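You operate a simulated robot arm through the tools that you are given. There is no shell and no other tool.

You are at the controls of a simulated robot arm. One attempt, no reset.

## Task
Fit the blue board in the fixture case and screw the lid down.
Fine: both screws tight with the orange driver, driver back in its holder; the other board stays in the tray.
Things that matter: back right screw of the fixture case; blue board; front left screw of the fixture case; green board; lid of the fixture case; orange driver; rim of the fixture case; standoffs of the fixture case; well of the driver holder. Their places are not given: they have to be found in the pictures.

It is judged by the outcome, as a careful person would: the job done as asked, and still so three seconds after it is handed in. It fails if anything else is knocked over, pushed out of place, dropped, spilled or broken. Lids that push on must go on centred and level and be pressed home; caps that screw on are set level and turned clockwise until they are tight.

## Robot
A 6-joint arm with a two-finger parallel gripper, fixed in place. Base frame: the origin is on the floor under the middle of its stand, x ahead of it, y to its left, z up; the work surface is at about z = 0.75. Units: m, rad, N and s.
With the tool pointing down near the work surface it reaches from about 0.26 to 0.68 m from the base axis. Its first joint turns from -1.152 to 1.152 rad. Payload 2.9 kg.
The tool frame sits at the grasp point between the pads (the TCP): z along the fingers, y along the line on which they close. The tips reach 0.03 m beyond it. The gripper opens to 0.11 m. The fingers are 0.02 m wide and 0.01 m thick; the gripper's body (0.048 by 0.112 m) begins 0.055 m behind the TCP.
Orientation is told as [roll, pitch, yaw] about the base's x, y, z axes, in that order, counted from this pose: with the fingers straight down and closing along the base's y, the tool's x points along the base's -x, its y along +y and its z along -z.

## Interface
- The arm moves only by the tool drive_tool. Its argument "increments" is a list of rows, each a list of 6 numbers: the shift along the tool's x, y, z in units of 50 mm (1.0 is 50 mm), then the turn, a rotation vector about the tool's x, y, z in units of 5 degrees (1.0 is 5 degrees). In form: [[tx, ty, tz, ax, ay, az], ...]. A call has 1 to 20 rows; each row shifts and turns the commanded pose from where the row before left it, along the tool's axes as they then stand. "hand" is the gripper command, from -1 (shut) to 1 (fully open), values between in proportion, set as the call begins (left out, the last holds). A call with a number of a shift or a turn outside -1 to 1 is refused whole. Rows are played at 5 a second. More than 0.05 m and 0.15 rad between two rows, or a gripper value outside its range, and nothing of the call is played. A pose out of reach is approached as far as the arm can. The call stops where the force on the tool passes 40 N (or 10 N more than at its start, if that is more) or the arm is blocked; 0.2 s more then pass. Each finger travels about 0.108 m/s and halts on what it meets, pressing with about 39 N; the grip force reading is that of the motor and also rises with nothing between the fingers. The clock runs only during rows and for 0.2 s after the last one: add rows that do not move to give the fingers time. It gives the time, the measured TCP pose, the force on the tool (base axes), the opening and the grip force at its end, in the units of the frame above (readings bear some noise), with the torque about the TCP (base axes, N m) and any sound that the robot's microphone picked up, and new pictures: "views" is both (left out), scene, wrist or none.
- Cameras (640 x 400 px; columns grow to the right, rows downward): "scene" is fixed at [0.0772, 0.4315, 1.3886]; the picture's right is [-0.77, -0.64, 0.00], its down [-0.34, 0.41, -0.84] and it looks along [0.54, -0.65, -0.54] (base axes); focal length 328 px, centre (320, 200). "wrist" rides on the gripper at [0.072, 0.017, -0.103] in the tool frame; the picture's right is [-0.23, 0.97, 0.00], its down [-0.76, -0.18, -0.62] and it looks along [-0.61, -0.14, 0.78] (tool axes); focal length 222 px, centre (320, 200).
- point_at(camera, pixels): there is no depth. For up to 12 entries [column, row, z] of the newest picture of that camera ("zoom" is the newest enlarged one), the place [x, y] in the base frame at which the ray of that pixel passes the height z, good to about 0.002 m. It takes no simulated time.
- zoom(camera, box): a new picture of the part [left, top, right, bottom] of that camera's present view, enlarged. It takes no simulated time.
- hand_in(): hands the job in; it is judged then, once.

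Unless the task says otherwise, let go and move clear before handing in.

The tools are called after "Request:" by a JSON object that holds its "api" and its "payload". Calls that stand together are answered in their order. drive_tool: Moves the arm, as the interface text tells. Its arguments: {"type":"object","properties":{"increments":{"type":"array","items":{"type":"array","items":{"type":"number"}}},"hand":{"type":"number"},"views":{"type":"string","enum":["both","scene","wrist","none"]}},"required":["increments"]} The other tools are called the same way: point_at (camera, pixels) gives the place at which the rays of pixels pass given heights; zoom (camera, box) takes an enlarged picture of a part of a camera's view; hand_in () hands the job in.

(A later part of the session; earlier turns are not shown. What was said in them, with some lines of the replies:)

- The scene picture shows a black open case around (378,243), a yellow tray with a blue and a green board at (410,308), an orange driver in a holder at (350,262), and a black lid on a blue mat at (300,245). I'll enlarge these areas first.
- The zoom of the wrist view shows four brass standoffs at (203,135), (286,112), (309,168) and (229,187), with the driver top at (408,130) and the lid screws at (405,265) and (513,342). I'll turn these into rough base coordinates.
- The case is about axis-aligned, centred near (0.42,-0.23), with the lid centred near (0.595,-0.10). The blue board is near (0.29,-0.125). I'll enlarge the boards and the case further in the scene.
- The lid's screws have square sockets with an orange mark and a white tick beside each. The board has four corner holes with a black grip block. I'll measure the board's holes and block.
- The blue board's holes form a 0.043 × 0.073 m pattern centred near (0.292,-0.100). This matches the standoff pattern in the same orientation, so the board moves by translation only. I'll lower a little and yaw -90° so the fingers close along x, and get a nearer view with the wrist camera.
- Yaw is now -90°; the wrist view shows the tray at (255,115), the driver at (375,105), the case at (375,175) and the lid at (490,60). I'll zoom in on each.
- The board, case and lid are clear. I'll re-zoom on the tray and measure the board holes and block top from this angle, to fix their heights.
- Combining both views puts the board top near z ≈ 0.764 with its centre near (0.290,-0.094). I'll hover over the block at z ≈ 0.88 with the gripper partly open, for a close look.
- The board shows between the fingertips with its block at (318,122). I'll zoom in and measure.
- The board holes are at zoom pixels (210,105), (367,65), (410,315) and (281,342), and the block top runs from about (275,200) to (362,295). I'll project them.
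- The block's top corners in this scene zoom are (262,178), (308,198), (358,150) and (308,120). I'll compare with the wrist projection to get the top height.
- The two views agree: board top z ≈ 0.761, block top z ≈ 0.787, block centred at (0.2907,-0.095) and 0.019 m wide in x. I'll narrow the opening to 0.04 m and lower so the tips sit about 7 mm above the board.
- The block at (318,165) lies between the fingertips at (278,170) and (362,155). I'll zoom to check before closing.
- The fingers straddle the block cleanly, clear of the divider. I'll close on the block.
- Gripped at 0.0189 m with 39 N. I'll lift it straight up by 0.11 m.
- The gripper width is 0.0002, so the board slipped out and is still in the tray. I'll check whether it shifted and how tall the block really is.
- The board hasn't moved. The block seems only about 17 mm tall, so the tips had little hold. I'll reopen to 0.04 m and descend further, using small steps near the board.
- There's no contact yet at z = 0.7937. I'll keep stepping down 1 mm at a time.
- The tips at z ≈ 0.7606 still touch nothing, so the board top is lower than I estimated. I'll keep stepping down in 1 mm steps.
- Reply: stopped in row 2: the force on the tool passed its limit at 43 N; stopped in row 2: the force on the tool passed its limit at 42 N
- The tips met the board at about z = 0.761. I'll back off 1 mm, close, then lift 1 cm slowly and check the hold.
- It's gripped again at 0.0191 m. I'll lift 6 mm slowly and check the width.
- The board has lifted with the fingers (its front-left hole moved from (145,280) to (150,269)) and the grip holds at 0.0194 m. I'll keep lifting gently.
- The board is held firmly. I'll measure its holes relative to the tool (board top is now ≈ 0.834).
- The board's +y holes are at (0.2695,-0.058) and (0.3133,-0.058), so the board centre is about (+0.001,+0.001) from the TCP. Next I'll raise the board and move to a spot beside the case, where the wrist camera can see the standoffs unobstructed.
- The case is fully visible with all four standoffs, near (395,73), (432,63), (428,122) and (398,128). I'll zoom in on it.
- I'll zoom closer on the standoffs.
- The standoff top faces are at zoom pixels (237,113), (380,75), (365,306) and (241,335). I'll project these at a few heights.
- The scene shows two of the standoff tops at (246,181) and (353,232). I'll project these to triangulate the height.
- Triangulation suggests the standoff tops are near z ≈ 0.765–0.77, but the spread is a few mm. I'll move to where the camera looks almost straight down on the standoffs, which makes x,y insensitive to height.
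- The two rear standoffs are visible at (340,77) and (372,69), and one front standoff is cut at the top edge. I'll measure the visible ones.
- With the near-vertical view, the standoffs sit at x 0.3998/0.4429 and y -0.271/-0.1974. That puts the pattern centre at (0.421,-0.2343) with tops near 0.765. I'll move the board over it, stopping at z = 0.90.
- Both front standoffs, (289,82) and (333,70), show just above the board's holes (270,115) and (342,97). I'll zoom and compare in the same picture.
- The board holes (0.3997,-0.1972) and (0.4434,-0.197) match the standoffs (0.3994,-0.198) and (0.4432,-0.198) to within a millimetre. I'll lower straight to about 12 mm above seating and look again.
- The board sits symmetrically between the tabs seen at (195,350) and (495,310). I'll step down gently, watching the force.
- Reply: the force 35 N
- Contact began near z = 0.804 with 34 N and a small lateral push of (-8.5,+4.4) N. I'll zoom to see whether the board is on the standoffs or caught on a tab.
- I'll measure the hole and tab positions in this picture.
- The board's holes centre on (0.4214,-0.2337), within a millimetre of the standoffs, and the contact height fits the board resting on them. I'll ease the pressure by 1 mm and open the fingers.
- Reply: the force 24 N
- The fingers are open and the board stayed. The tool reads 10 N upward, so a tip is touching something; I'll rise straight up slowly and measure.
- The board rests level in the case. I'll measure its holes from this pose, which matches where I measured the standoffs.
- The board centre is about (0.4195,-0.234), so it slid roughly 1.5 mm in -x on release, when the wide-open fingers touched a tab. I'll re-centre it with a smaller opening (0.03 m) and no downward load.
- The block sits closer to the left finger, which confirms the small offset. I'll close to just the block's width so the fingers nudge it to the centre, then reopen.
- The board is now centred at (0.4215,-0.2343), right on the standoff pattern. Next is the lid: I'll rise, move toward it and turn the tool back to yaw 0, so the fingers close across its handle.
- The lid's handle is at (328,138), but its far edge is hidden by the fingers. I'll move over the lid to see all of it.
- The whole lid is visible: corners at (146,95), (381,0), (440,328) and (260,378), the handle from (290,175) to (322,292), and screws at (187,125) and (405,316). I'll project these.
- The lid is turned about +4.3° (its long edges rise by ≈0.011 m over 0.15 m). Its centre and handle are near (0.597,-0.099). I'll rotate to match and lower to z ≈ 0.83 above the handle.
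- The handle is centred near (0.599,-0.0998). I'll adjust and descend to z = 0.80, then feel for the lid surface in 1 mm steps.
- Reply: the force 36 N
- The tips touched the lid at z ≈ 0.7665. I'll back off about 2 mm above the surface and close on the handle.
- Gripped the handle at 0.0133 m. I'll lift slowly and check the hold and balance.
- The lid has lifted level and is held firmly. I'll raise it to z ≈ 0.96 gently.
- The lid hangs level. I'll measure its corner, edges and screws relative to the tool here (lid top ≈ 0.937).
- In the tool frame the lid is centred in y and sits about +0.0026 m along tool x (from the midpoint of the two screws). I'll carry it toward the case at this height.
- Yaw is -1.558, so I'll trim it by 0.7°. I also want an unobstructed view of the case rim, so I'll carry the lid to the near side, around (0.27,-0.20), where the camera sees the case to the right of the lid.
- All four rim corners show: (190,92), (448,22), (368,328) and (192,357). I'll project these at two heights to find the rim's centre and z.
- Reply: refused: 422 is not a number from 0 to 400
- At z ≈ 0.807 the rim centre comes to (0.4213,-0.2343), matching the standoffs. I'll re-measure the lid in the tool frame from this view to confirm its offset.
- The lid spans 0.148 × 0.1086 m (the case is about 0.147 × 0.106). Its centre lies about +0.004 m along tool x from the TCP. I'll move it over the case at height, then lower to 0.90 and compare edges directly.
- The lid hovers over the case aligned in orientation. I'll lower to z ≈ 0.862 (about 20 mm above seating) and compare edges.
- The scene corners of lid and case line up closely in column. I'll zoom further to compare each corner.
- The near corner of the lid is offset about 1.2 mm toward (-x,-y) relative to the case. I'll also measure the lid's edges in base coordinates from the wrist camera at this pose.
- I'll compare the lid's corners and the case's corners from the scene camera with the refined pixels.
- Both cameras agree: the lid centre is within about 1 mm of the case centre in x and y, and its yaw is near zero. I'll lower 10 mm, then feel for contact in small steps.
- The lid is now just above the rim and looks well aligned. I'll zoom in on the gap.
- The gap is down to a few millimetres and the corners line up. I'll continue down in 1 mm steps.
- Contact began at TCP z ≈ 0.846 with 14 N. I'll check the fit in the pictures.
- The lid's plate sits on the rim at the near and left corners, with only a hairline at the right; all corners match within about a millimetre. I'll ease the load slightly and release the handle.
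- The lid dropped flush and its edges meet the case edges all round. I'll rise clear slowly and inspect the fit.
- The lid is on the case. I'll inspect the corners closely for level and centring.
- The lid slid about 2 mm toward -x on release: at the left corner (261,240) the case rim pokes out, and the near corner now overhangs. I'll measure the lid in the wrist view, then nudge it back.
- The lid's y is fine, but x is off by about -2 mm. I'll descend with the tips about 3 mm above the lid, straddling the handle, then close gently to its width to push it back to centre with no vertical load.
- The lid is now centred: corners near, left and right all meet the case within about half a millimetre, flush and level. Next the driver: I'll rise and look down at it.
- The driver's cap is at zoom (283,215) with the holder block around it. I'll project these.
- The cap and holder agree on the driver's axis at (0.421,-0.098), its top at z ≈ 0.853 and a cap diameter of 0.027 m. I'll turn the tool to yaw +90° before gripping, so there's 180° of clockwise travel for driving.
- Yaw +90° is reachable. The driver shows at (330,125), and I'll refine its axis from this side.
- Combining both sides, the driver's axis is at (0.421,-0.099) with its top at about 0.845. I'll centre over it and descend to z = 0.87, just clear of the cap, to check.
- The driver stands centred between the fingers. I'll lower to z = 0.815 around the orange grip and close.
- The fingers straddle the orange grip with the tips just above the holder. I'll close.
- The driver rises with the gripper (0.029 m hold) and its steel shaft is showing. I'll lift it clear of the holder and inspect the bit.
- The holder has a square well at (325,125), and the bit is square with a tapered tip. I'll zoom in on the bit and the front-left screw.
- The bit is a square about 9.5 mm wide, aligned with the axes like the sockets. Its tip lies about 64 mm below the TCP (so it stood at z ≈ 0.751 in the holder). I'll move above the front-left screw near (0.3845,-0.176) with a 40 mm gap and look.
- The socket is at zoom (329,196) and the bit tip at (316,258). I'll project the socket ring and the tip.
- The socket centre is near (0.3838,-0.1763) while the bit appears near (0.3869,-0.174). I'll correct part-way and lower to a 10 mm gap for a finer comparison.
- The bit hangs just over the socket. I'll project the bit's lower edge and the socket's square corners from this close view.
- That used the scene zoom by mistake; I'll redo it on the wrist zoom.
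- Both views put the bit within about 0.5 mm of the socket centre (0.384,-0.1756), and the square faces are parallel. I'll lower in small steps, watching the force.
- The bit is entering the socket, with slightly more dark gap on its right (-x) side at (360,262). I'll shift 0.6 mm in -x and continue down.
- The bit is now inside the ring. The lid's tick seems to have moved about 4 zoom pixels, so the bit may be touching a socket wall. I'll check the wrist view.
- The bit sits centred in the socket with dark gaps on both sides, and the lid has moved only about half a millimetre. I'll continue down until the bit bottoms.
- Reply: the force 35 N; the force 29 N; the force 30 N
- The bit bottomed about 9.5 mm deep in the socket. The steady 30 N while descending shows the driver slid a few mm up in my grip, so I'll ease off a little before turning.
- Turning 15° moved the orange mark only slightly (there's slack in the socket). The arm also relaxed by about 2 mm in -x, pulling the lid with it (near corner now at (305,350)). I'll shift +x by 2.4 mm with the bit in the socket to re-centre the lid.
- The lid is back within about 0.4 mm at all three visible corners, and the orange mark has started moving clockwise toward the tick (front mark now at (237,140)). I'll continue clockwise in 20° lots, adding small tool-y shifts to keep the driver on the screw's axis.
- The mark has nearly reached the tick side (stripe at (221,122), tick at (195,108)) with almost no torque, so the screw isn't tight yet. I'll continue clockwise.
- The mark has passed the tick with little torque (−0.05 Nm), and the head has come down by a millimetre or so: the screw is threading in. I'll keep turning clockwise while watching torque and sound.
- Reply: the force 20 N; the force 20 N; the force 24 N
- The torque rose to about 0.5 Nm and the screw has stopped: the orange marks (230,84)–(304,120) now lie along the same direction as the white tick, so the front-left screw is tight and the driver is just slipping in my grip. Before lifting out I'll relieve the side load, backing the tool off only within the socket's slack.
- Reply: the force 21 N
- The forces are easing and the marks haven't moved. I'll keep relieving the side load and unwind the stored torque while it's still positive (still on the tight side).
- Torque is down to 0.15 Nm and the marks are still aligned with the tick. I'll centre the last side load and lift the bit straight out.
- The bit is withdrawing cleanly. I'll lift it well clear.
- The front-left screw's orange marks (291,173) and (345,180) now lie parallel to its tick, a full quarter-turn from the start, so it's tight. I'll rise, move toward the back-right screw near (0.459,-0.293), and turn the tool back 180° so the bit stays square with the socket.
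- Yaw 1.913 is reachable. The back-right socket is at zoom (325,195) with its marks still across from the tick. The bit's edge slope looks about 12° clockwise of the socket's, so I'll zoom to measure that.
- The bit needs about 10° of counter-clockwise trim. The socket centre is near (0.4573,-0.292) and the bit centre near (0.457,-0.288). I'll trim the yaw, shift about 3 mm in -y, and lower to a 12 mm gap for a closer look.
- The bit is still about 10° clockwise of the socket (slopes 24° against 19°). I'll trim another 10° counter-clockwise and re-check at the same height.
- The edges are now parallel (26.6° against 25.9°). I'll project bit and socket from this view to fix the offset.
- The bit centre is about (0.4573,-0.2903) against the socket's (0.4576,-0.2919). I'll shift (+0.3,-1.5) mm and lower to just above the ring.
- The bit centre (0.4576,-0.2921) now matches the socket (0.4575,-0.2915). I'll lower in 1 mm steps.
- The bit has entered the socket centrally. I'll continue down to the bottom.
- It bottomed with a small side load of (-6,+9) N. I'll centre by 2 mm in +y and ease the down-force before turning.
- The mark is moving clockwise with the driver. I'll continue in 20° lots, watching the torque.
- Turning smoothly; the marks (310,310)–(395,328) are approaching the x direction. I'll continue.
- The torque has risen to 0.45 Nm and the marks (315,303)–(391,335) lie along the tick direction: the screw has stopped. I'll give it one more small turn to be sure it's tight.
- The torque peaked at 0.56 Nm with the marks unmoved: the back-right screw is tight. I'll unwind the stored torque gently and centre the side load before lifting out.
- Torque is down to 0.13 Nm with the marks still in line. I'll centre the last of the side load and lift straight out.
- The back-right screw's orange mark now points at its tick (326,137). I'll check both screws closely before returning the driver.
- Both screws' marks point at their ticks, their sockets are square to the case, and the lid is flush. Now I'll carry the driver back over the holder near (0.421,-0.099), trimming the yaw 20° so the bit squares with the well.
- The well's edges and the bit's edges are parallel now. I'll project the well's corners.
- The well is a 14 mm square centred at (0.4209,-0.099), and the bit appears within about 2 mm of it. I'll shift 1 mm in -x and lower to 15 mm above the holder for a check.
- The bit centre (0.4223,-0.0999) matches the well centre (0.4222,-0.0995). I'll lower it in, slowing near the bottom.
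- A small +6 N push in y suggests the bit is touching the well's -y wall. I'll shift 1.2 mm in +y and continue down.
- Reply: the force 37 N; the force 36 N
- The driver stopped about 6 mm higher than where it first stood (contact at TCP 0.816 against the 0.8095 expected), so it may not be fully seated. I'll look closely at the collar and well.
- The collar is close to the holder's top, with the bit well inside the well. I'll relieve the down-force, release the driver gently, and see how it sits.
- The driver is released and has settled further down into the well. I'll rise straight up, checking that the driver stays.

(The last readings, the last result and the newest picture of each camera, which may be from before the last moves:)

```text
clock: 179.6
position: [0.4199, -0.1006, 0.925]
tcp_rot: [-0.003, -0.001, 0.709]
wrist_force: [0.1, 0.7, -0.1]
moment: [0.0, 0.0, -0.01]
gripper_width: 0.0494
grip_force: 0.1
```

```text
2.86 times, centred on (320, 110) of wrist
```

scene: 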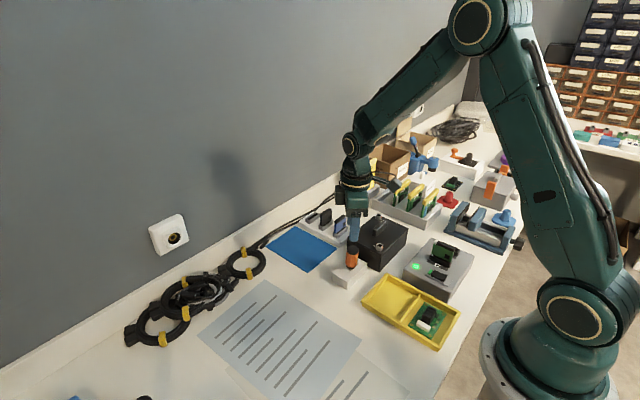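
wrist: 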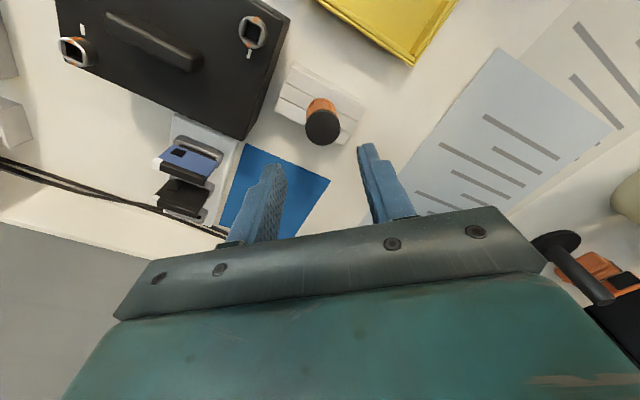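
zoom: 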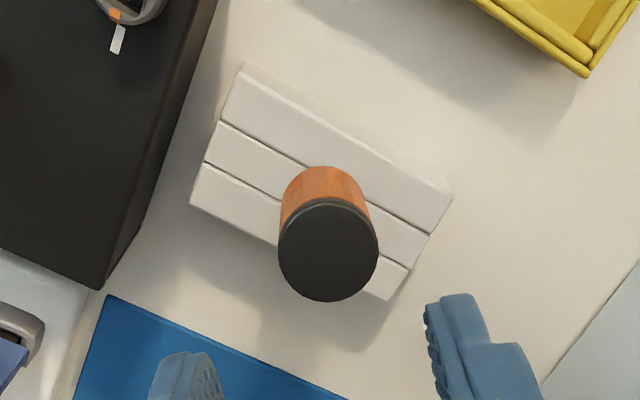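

The driver stands in its holder but seems to lean slightly (cap at (323,110) against (311,105) at the start). I'll measure the lean from the wrist view.

Request:
{"api": "point_at", "payload": {"camera": "zoom", "pixels": [[328, 250, 0.845], [278, 250, 0.845], [378, 250, 0.845], [328, 200, 0.845], [328, 301, 0.845], [240, 65, 0.777], [452, 198, 0.777], [385, 300, 0.777], [190, 205, 0.777]]}}

Request:
{"api": "zoom", "payload": {"camera": "scene", "box": [335, 240, 370, 275]}}

```text
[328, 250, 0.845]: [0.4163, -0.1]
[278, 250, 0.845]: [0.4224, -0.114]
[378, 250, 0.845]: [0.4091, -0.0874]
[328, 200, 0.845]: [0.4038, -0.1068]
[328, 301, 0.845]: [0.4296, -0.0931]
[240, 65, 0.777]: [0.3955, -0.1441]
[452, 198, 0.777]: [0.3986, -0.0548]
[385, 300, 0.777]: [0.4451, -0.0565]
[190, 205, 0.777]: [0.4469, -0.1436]
```

```text
11.43 times, centred on (352, 258) of scene
```

zoom: 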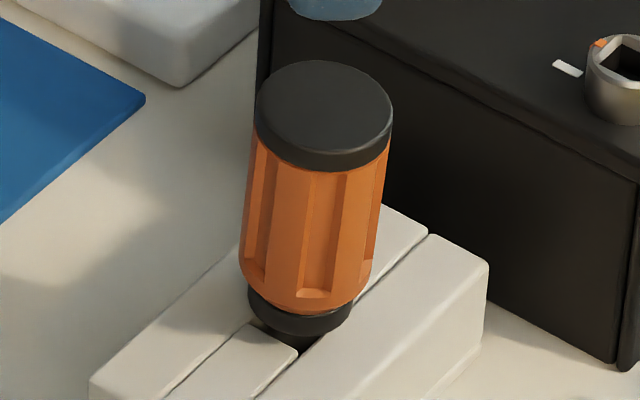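

The cap sits about 4.5 mm toward -x of the base, a lean of about 4°, though the depth matches the start. I'll straighten it: turn the tool so the jaws close along x, centre on the well, close gently to stand it upright, and release.

Request:
{"api": "drive_tool", "payload": {"increments": [[0, 0, 0, 0, 0, -1], [0, 0, 0, 0, 0, -1], [0, 0, 0, 0, 0, -1], [0, 0, 0, 0, 0, -1], [0, 0, 0, 0, 0, -1], [0, 0, 0, 0, 0, -1], [0, 0, 0, 0, 0, -1], [0, 0, 0, 0, 0, -1], [0, 0, 0, 0, 0, -1], [0, 0, 0, 0, 0, -0.88], [0, 0, 0, 0, 0, 0], [0, 0, 0, 0, 0, 0]]}}

Request:
{"api": "zoom", "payload": {"camera": "wrist", "box": [240, 40, 400, 180]}}

```text
clock: 182.2
position: [0.4207, -0.0997, 0.9238]
tcp_rot: [-0.001, -0.001, 1.572]
wrist_force: [-0.8, 0.1, 0.2]
moment: [0.0, 0.0, -0.02]
gripper_width: 0.0496
grip_force: 0.0
```

scene: 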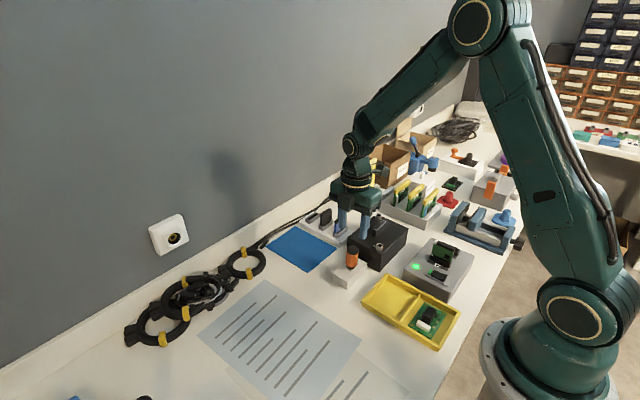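
wrist: 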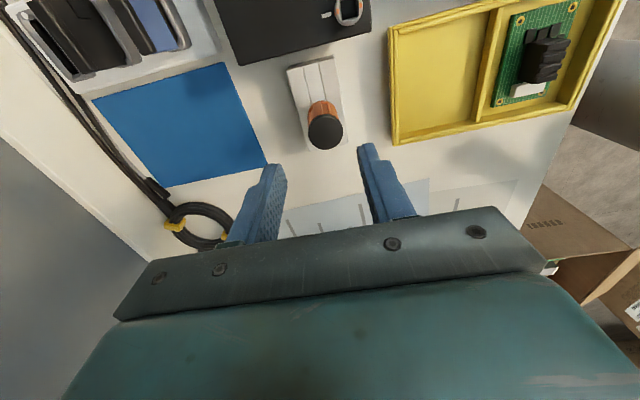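

```text
2.86 times, centred on (320, 110) of wrist
```

zoom: 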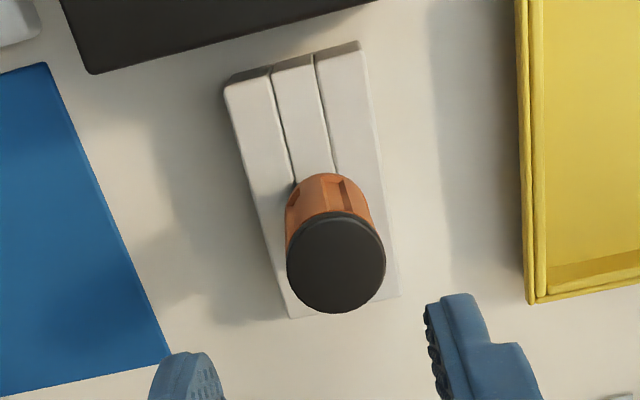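

The driver leans a little to the right (-x) in this view. I'll descend around it, centred on the well, and close gently.

Request:
{"api": "drive_tool", "payload": {"increments": [[0, -0.008, 0.3, 0, 0, 0], [0, 0, 0.4, 0, 0, 0], [0, 0, 0.4, 0, 0, 0], [0, 0, 0.4, 0, 0, 0], [0, 0, 0.3, 0, 0, 0], [0, 0, 0.18, 0, 0, 0], [0, 0, 0.06, 0, 0, 0], [0, 0, 0, 0, 0, 0], [0, 0, 0, 0, 0, 0]]}}

Request:
{"api": "zoom", "payload": {"camera": "wrist", "box": [240, 60, 400, 220]}}

Request:
{"api": "zoom", "payload": {"camera": "scene", "box": [325, 225, 385, 285]}}

```text
clock: 184.2
position: [0.4215, -0.1001, 0.8224]
tcp_rot: [-0.001, -0.001, 1.569]
wrist_force: [0.4, 0.4, 0.3]
moment: [0.02, 0.01, -0.03]
gripper_width: 0.0494
grip_force: 0.0
```

scene: 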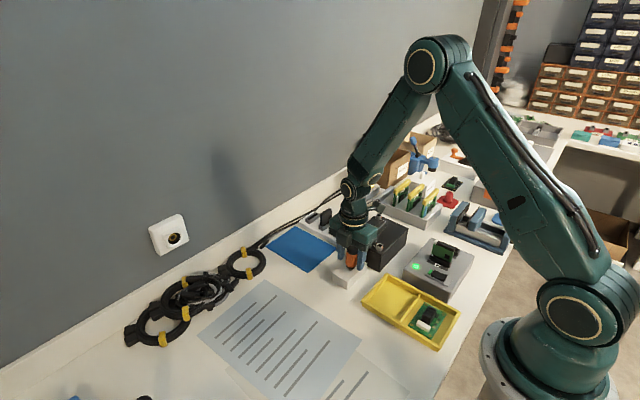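
wrist: 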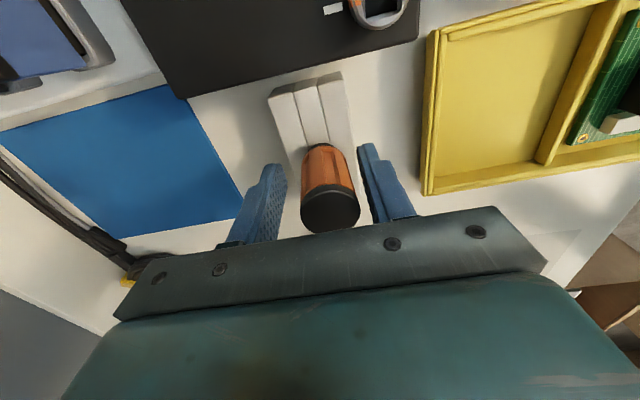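

```text
2.50 times, centred on (320, 140) of wrist
```

zoom: 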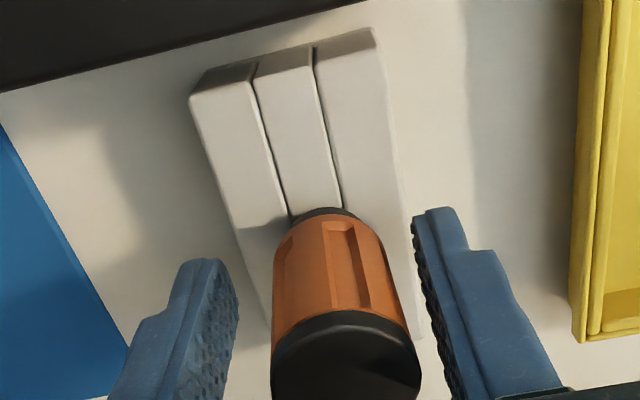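

```text
6.67 times, centred on (355, 255) of scene
```

zoom: 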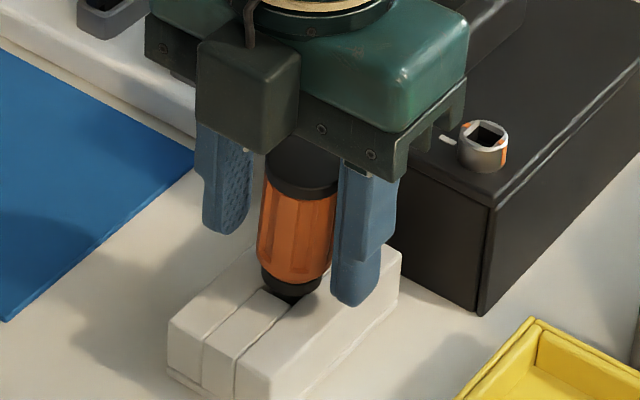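

I'll close firmly to stand it upright between the pads, then look before releasing.

Request:
{"api": "drive_tool", "payload": {"increments": [[0, 0, 0, 0, 0, 0], [0, 0, 0, 0, 0, 0], [0, 0, 0, 0, 0, 0], [0, 0, 0, 0, 0, 0]], "hand": -0.48, "views": "none"}}

Request:
{"api": "drive_tool", "payload": {"increments": [[0, 0, 0, 0, 0, 0], [0, 0, 0, 0, 0, 0], [0, 0, 0, 0, 0, 0]], "hand": -1}}

Request:
{"api": "zoom", "payload": {"camera": "scene", "box": [325, 225, 385, 285]}}

Request:
{"api": "zoom", "payload": {"camera": "wrist", "box": [240, 60, 400, 220]}}

```text
clock: 185.2
position: [0.4192, -0.0999, 0.8229]
tcp_rot: [-0.002, 0.001, 1.569]
wrist_force: [0.2, -0.5, 0.2]
moment: [-0.01, -0.04, 0.01]
gripper_width: 0.0294
grip_force: 1.0
```

```text
clock: 186.0
position: [0.4207, -0.1003, 0.8222]
tcp_rot: [-0.001, -0.001, 1.569]
wrist_force: [0.8, 1.3, -0.2]
moment: [-0.03, -0.02, 0.01]
gripper_width: 0.0291
grip_force: 39.1
```

scene: 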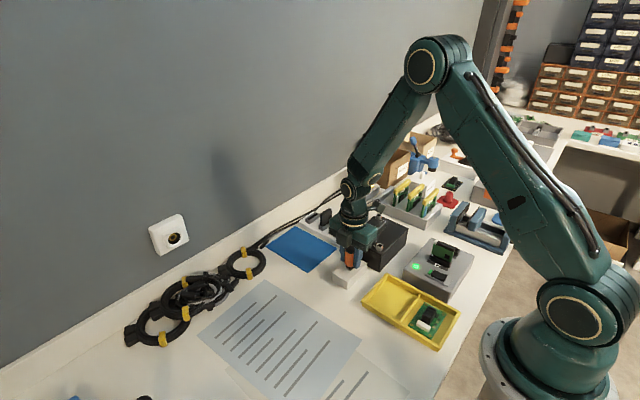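
wrist: 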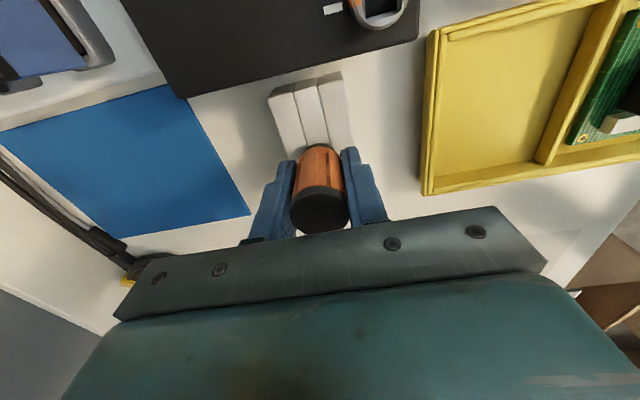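

```text
6.67 times, centred on (355, 255) of scene
```

zoom: 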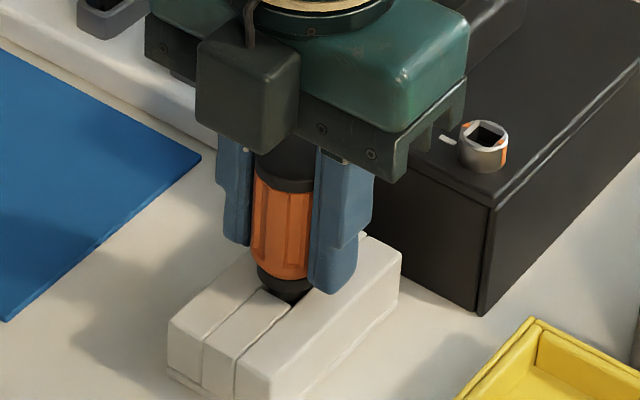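

```text
2.50 times, centred on (320, 140) of wrist
```

zoom: 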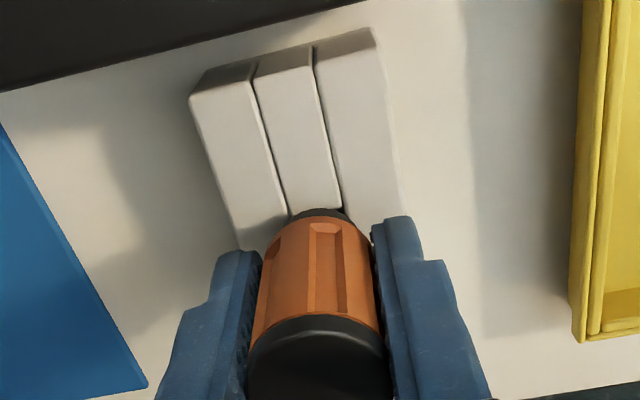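

It's upright now. I'll release with a small opening and check that it stays upright.

Request:
{"api": "drive_tool", "payload": {"increments": [[0, 0, 0, 0, 0, 0], [0, 0, 0, 0, 0, 0], [0, 0, 0, 0, 0, 0]], "hand": -0.25}}

Request:
{"api": "zoom", "payload": {"camera": "scene", "box": [325, 225, 385, 285]}}

Request:
{"api": "zoom", "payload": {"camera": "wrist", "box": [240, 60, 400, 220]}}

```text
clock: 186.8
position: [0.4193, -0.1001, 0.8222]
tcp_rot: [0.0, -0.001, 1.569]
wrist_force: [-0.2, 0.1, -0.1]
moment: [-0.02, 0.02, -0.01]
gripper_width: 0.0413
grip_force: 0.2
```

scene: 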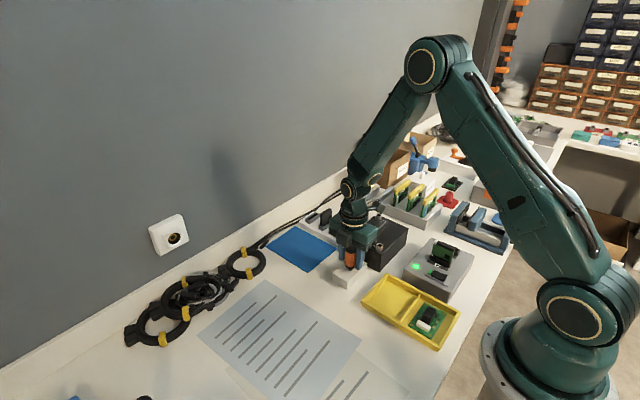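
wrist: 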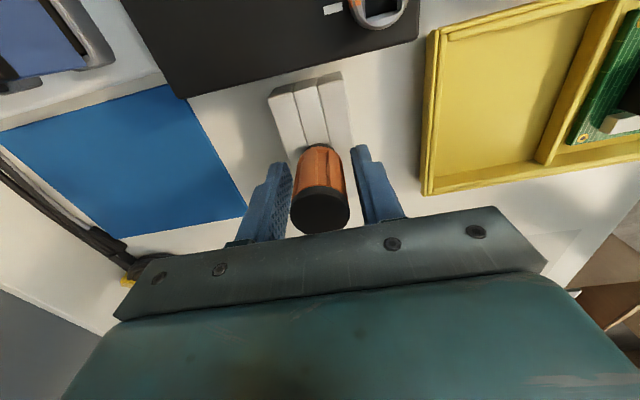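

```text
6.67 times, centred on (355, 255) of scene
```

zoom: 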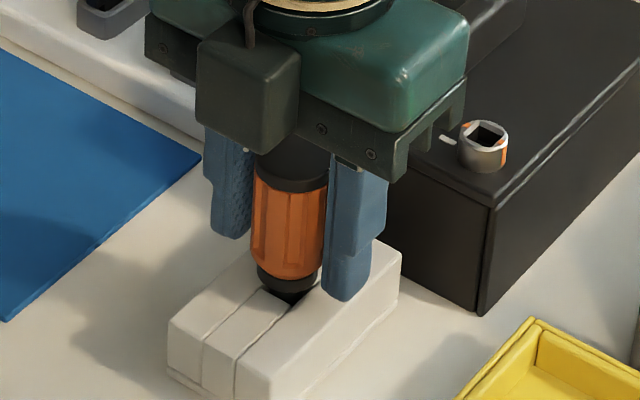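

```text
2.50 times, centred on (320, 140) of wrist
```

zoom: 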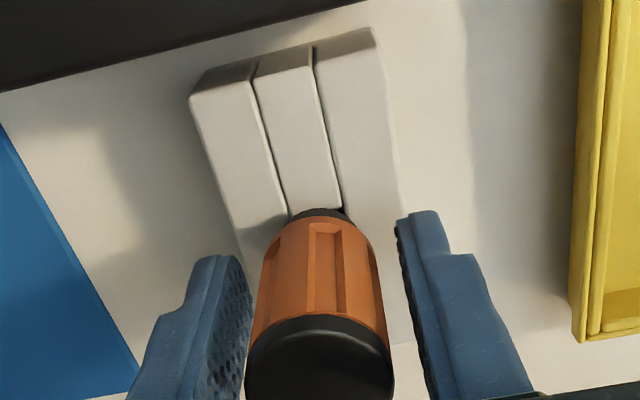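

The driver stays upright after release. I'll rise slowly straight up.

Request:
{"api": "drive_tool", "payload": {"increments": [[0, 0, -0.04, 0, 0, 0], [0, 0, -0.1, 0, 0, 0], [0, 0, -0.2, 0, 0, 0], [0, 0, -0.3, 0, 0, 0], [0, 0, -0.4, 0, 0, 0], [0, 0, -0.5, 0, 0, 0], [0, 0, -0.6, 0, 0, 0], [0, 0, -0.6, 0, 0, 0], [0, 0, 0, 0, 0, 0]], "hand": 0}}

Request:
{"api": "zoom", "payload": {"camera": "scene", "box": [325, 235, 380, 285]}}

Request:
{"api": "zoom", "payload": {"camera": "wrist", "box": [240, 0, 400, 180]}}

```text
clock: 188.8
position: [0.4209, -0.0994, 0.9596]
tcp_rot: [-0.002, 0.0, 1.569]
wrist_force: [-0.5, 0.7, 0.2]
moment: [0.01, 0.01, 0.02]
gripper_width: 0.0549
grip_force: 0.1
```

scene: 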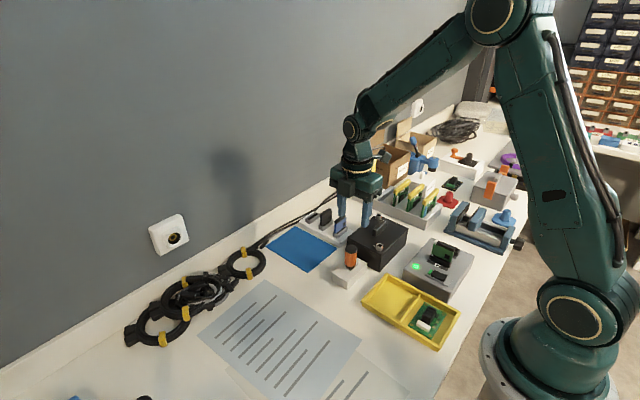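
wrist: 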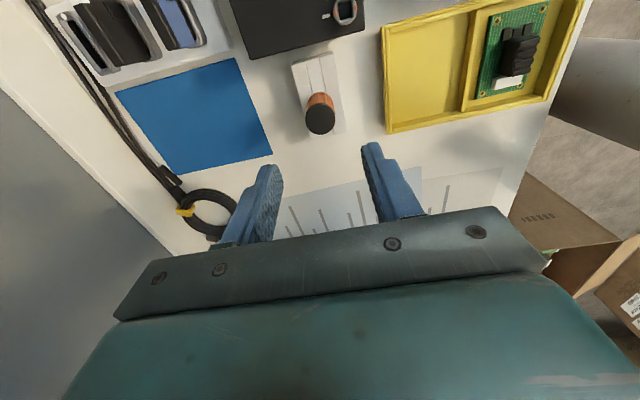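

```text
8.00 times, centred on (352, 260) of scene
```

zoom: 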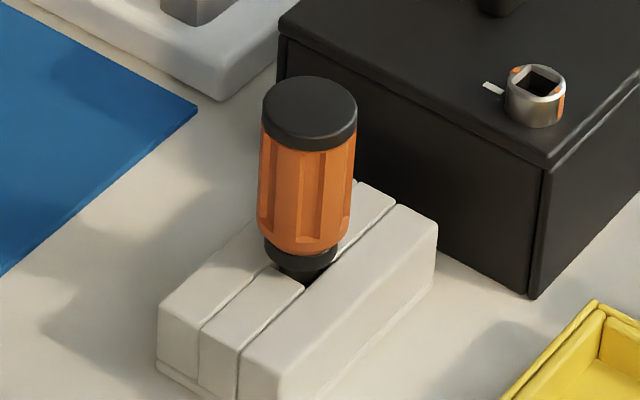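

```text
2.22 times, centred on (320, 90) of wrist
```

zoom: 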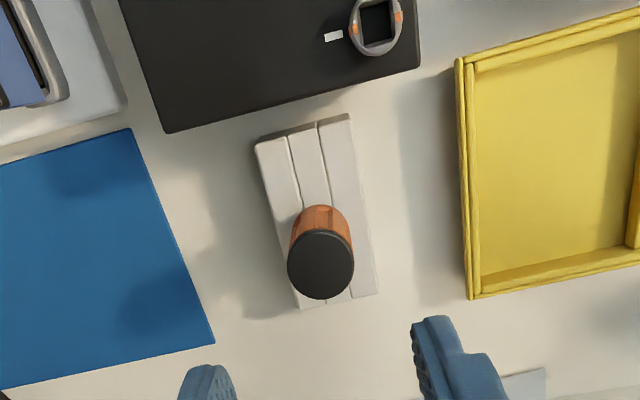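

The driver now stands upright in its holder exactly as at the start (cap at (310,105)). I'll move the arm over the case for a final look at the lid's centring and both screws.

Request:
{"api": "drive_tool", "payload": {"increments": [[0, 0, -0.5, 0, 0, 0], [0.3, 0, -0.5, 0, 0, 0], [0.5, 0, -0.4, 0, 0, 0], [0.5, 0, 0, 0, 0, 0], [0.5, 0, 0, 0, 0, 0], [0, 0, 0, 0, 0, 0]]}}

Request:
{"api": "zoom", "payload": {"camera": "wrist", "box": [230, 0, 410, 160]}}

```text
clock: 190.2
position: [0.4208, -0.1907, 1.0296]
tcp_rot: [-0.002, -0.001, 1.572]
wrist_force: [0.0, 0.4, -0.3]
moment: [0.0, 0.01, 0.01]
gripper_width: 0.0551
grip_force: 0.1
```

scene: 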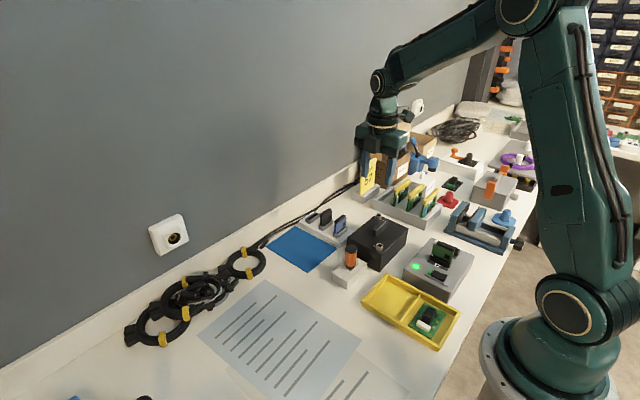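
wrist: 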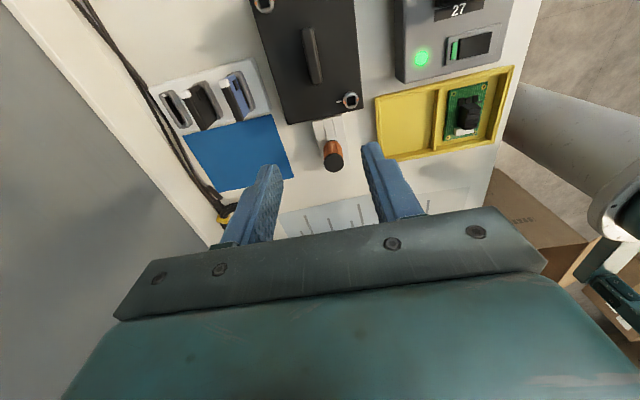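

```text
2.50 times, centred on (320, 80) of wrist
```

zoom: 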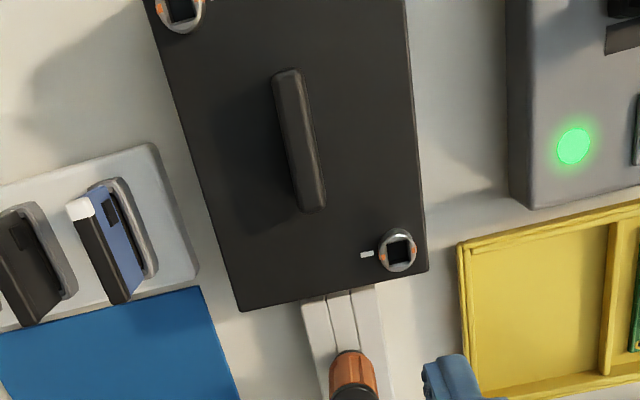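

From above, the lid covers the case evenly with no rim showing. I'll take a last close look at the whole fixture, the tray and the driver before handing in.

Request:
{"api": "zoom", "payload": {"camera": "scene", "box": [340, 200, 415, 275]}}

Request:
{"api": "zoom", "payload": {"camera": "scene", "box": [320, 230, 470, 355]}}

Request:
{"api": "zoom", "payload": {"camera": "scene", "box": [335, 222, 395, 272]}}

```text
5.33 times, centred on (378, 238) of scene
```

zoom: 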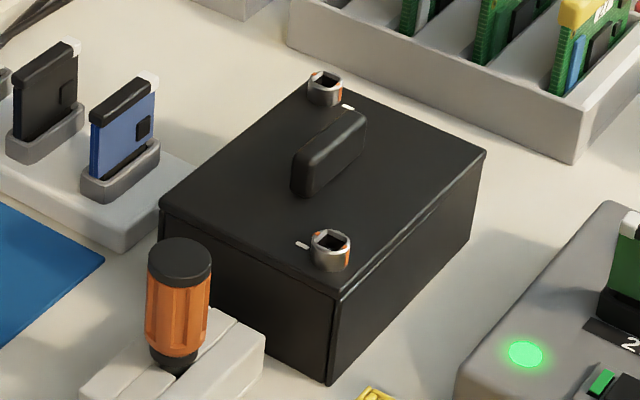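

```text
3.20 times, centred on (395, 292) of scene
```

zoom: 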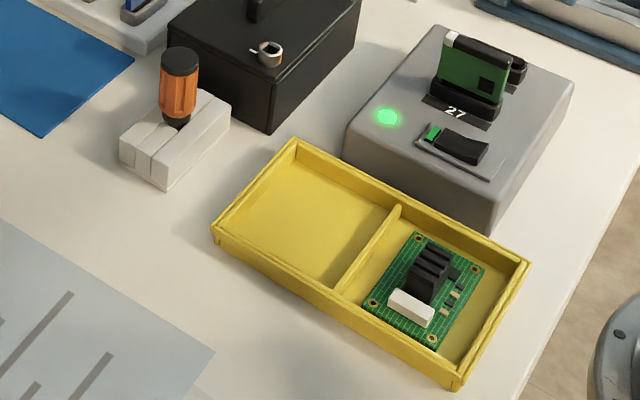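

```text
8.00 times, centred on (365, 247) of scene
```

zoom: 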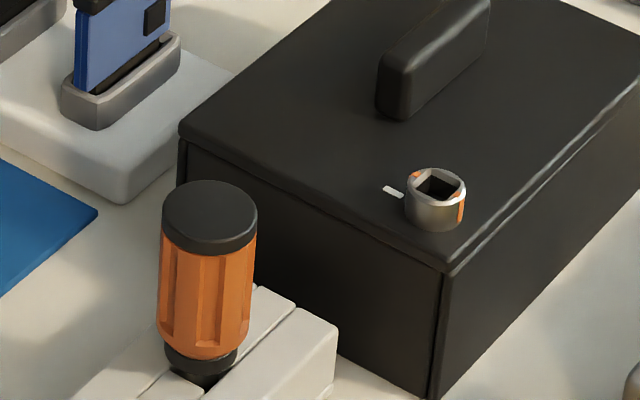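

Everything looks right. The blue board is inside the case, the lid is flush and centred, and both screws' orange marks point at their ticks. The driver is upright in its holder, the green board is untouched in the tray, and the arm is clear. Handing in.

Request:
{"api": "hand_in", "payload": {}}

```text
The job is handed in.
```

The job is handed in: the blue board is in the fixture case, the lid is on, and both screws are tight. The tool reported only that the hand-in was received, not a result.

- **Board:** the blue board rests on the standoffs, centred to within about 1 mm. It slipped out on the first lift and stayed in the tray; the second grip held. It slid about 1.5 mm when I let go in the case, and I nudged it back.
- **Lid:** it sits flush on the rim. It also slid when released and I pushed it back to centre. At the last corner check it was off by roughly 1 mm.
- **Screws:** both stopped turning at about 0.55 N m, after roughly a quarter turn. The orange mark on each now points at its white tick.
- **Driver:** it leaned about 4° after the first release, so I straightened it. It now stands upright in its holder, in the same place as at the start.
- **Everything else:** the green board is still in the tray, nothing was knocked over, and the arm is clear. Side forces of up to about 23 N while tightening the first screw may have shifted the case by a few tenths of a millimetre.
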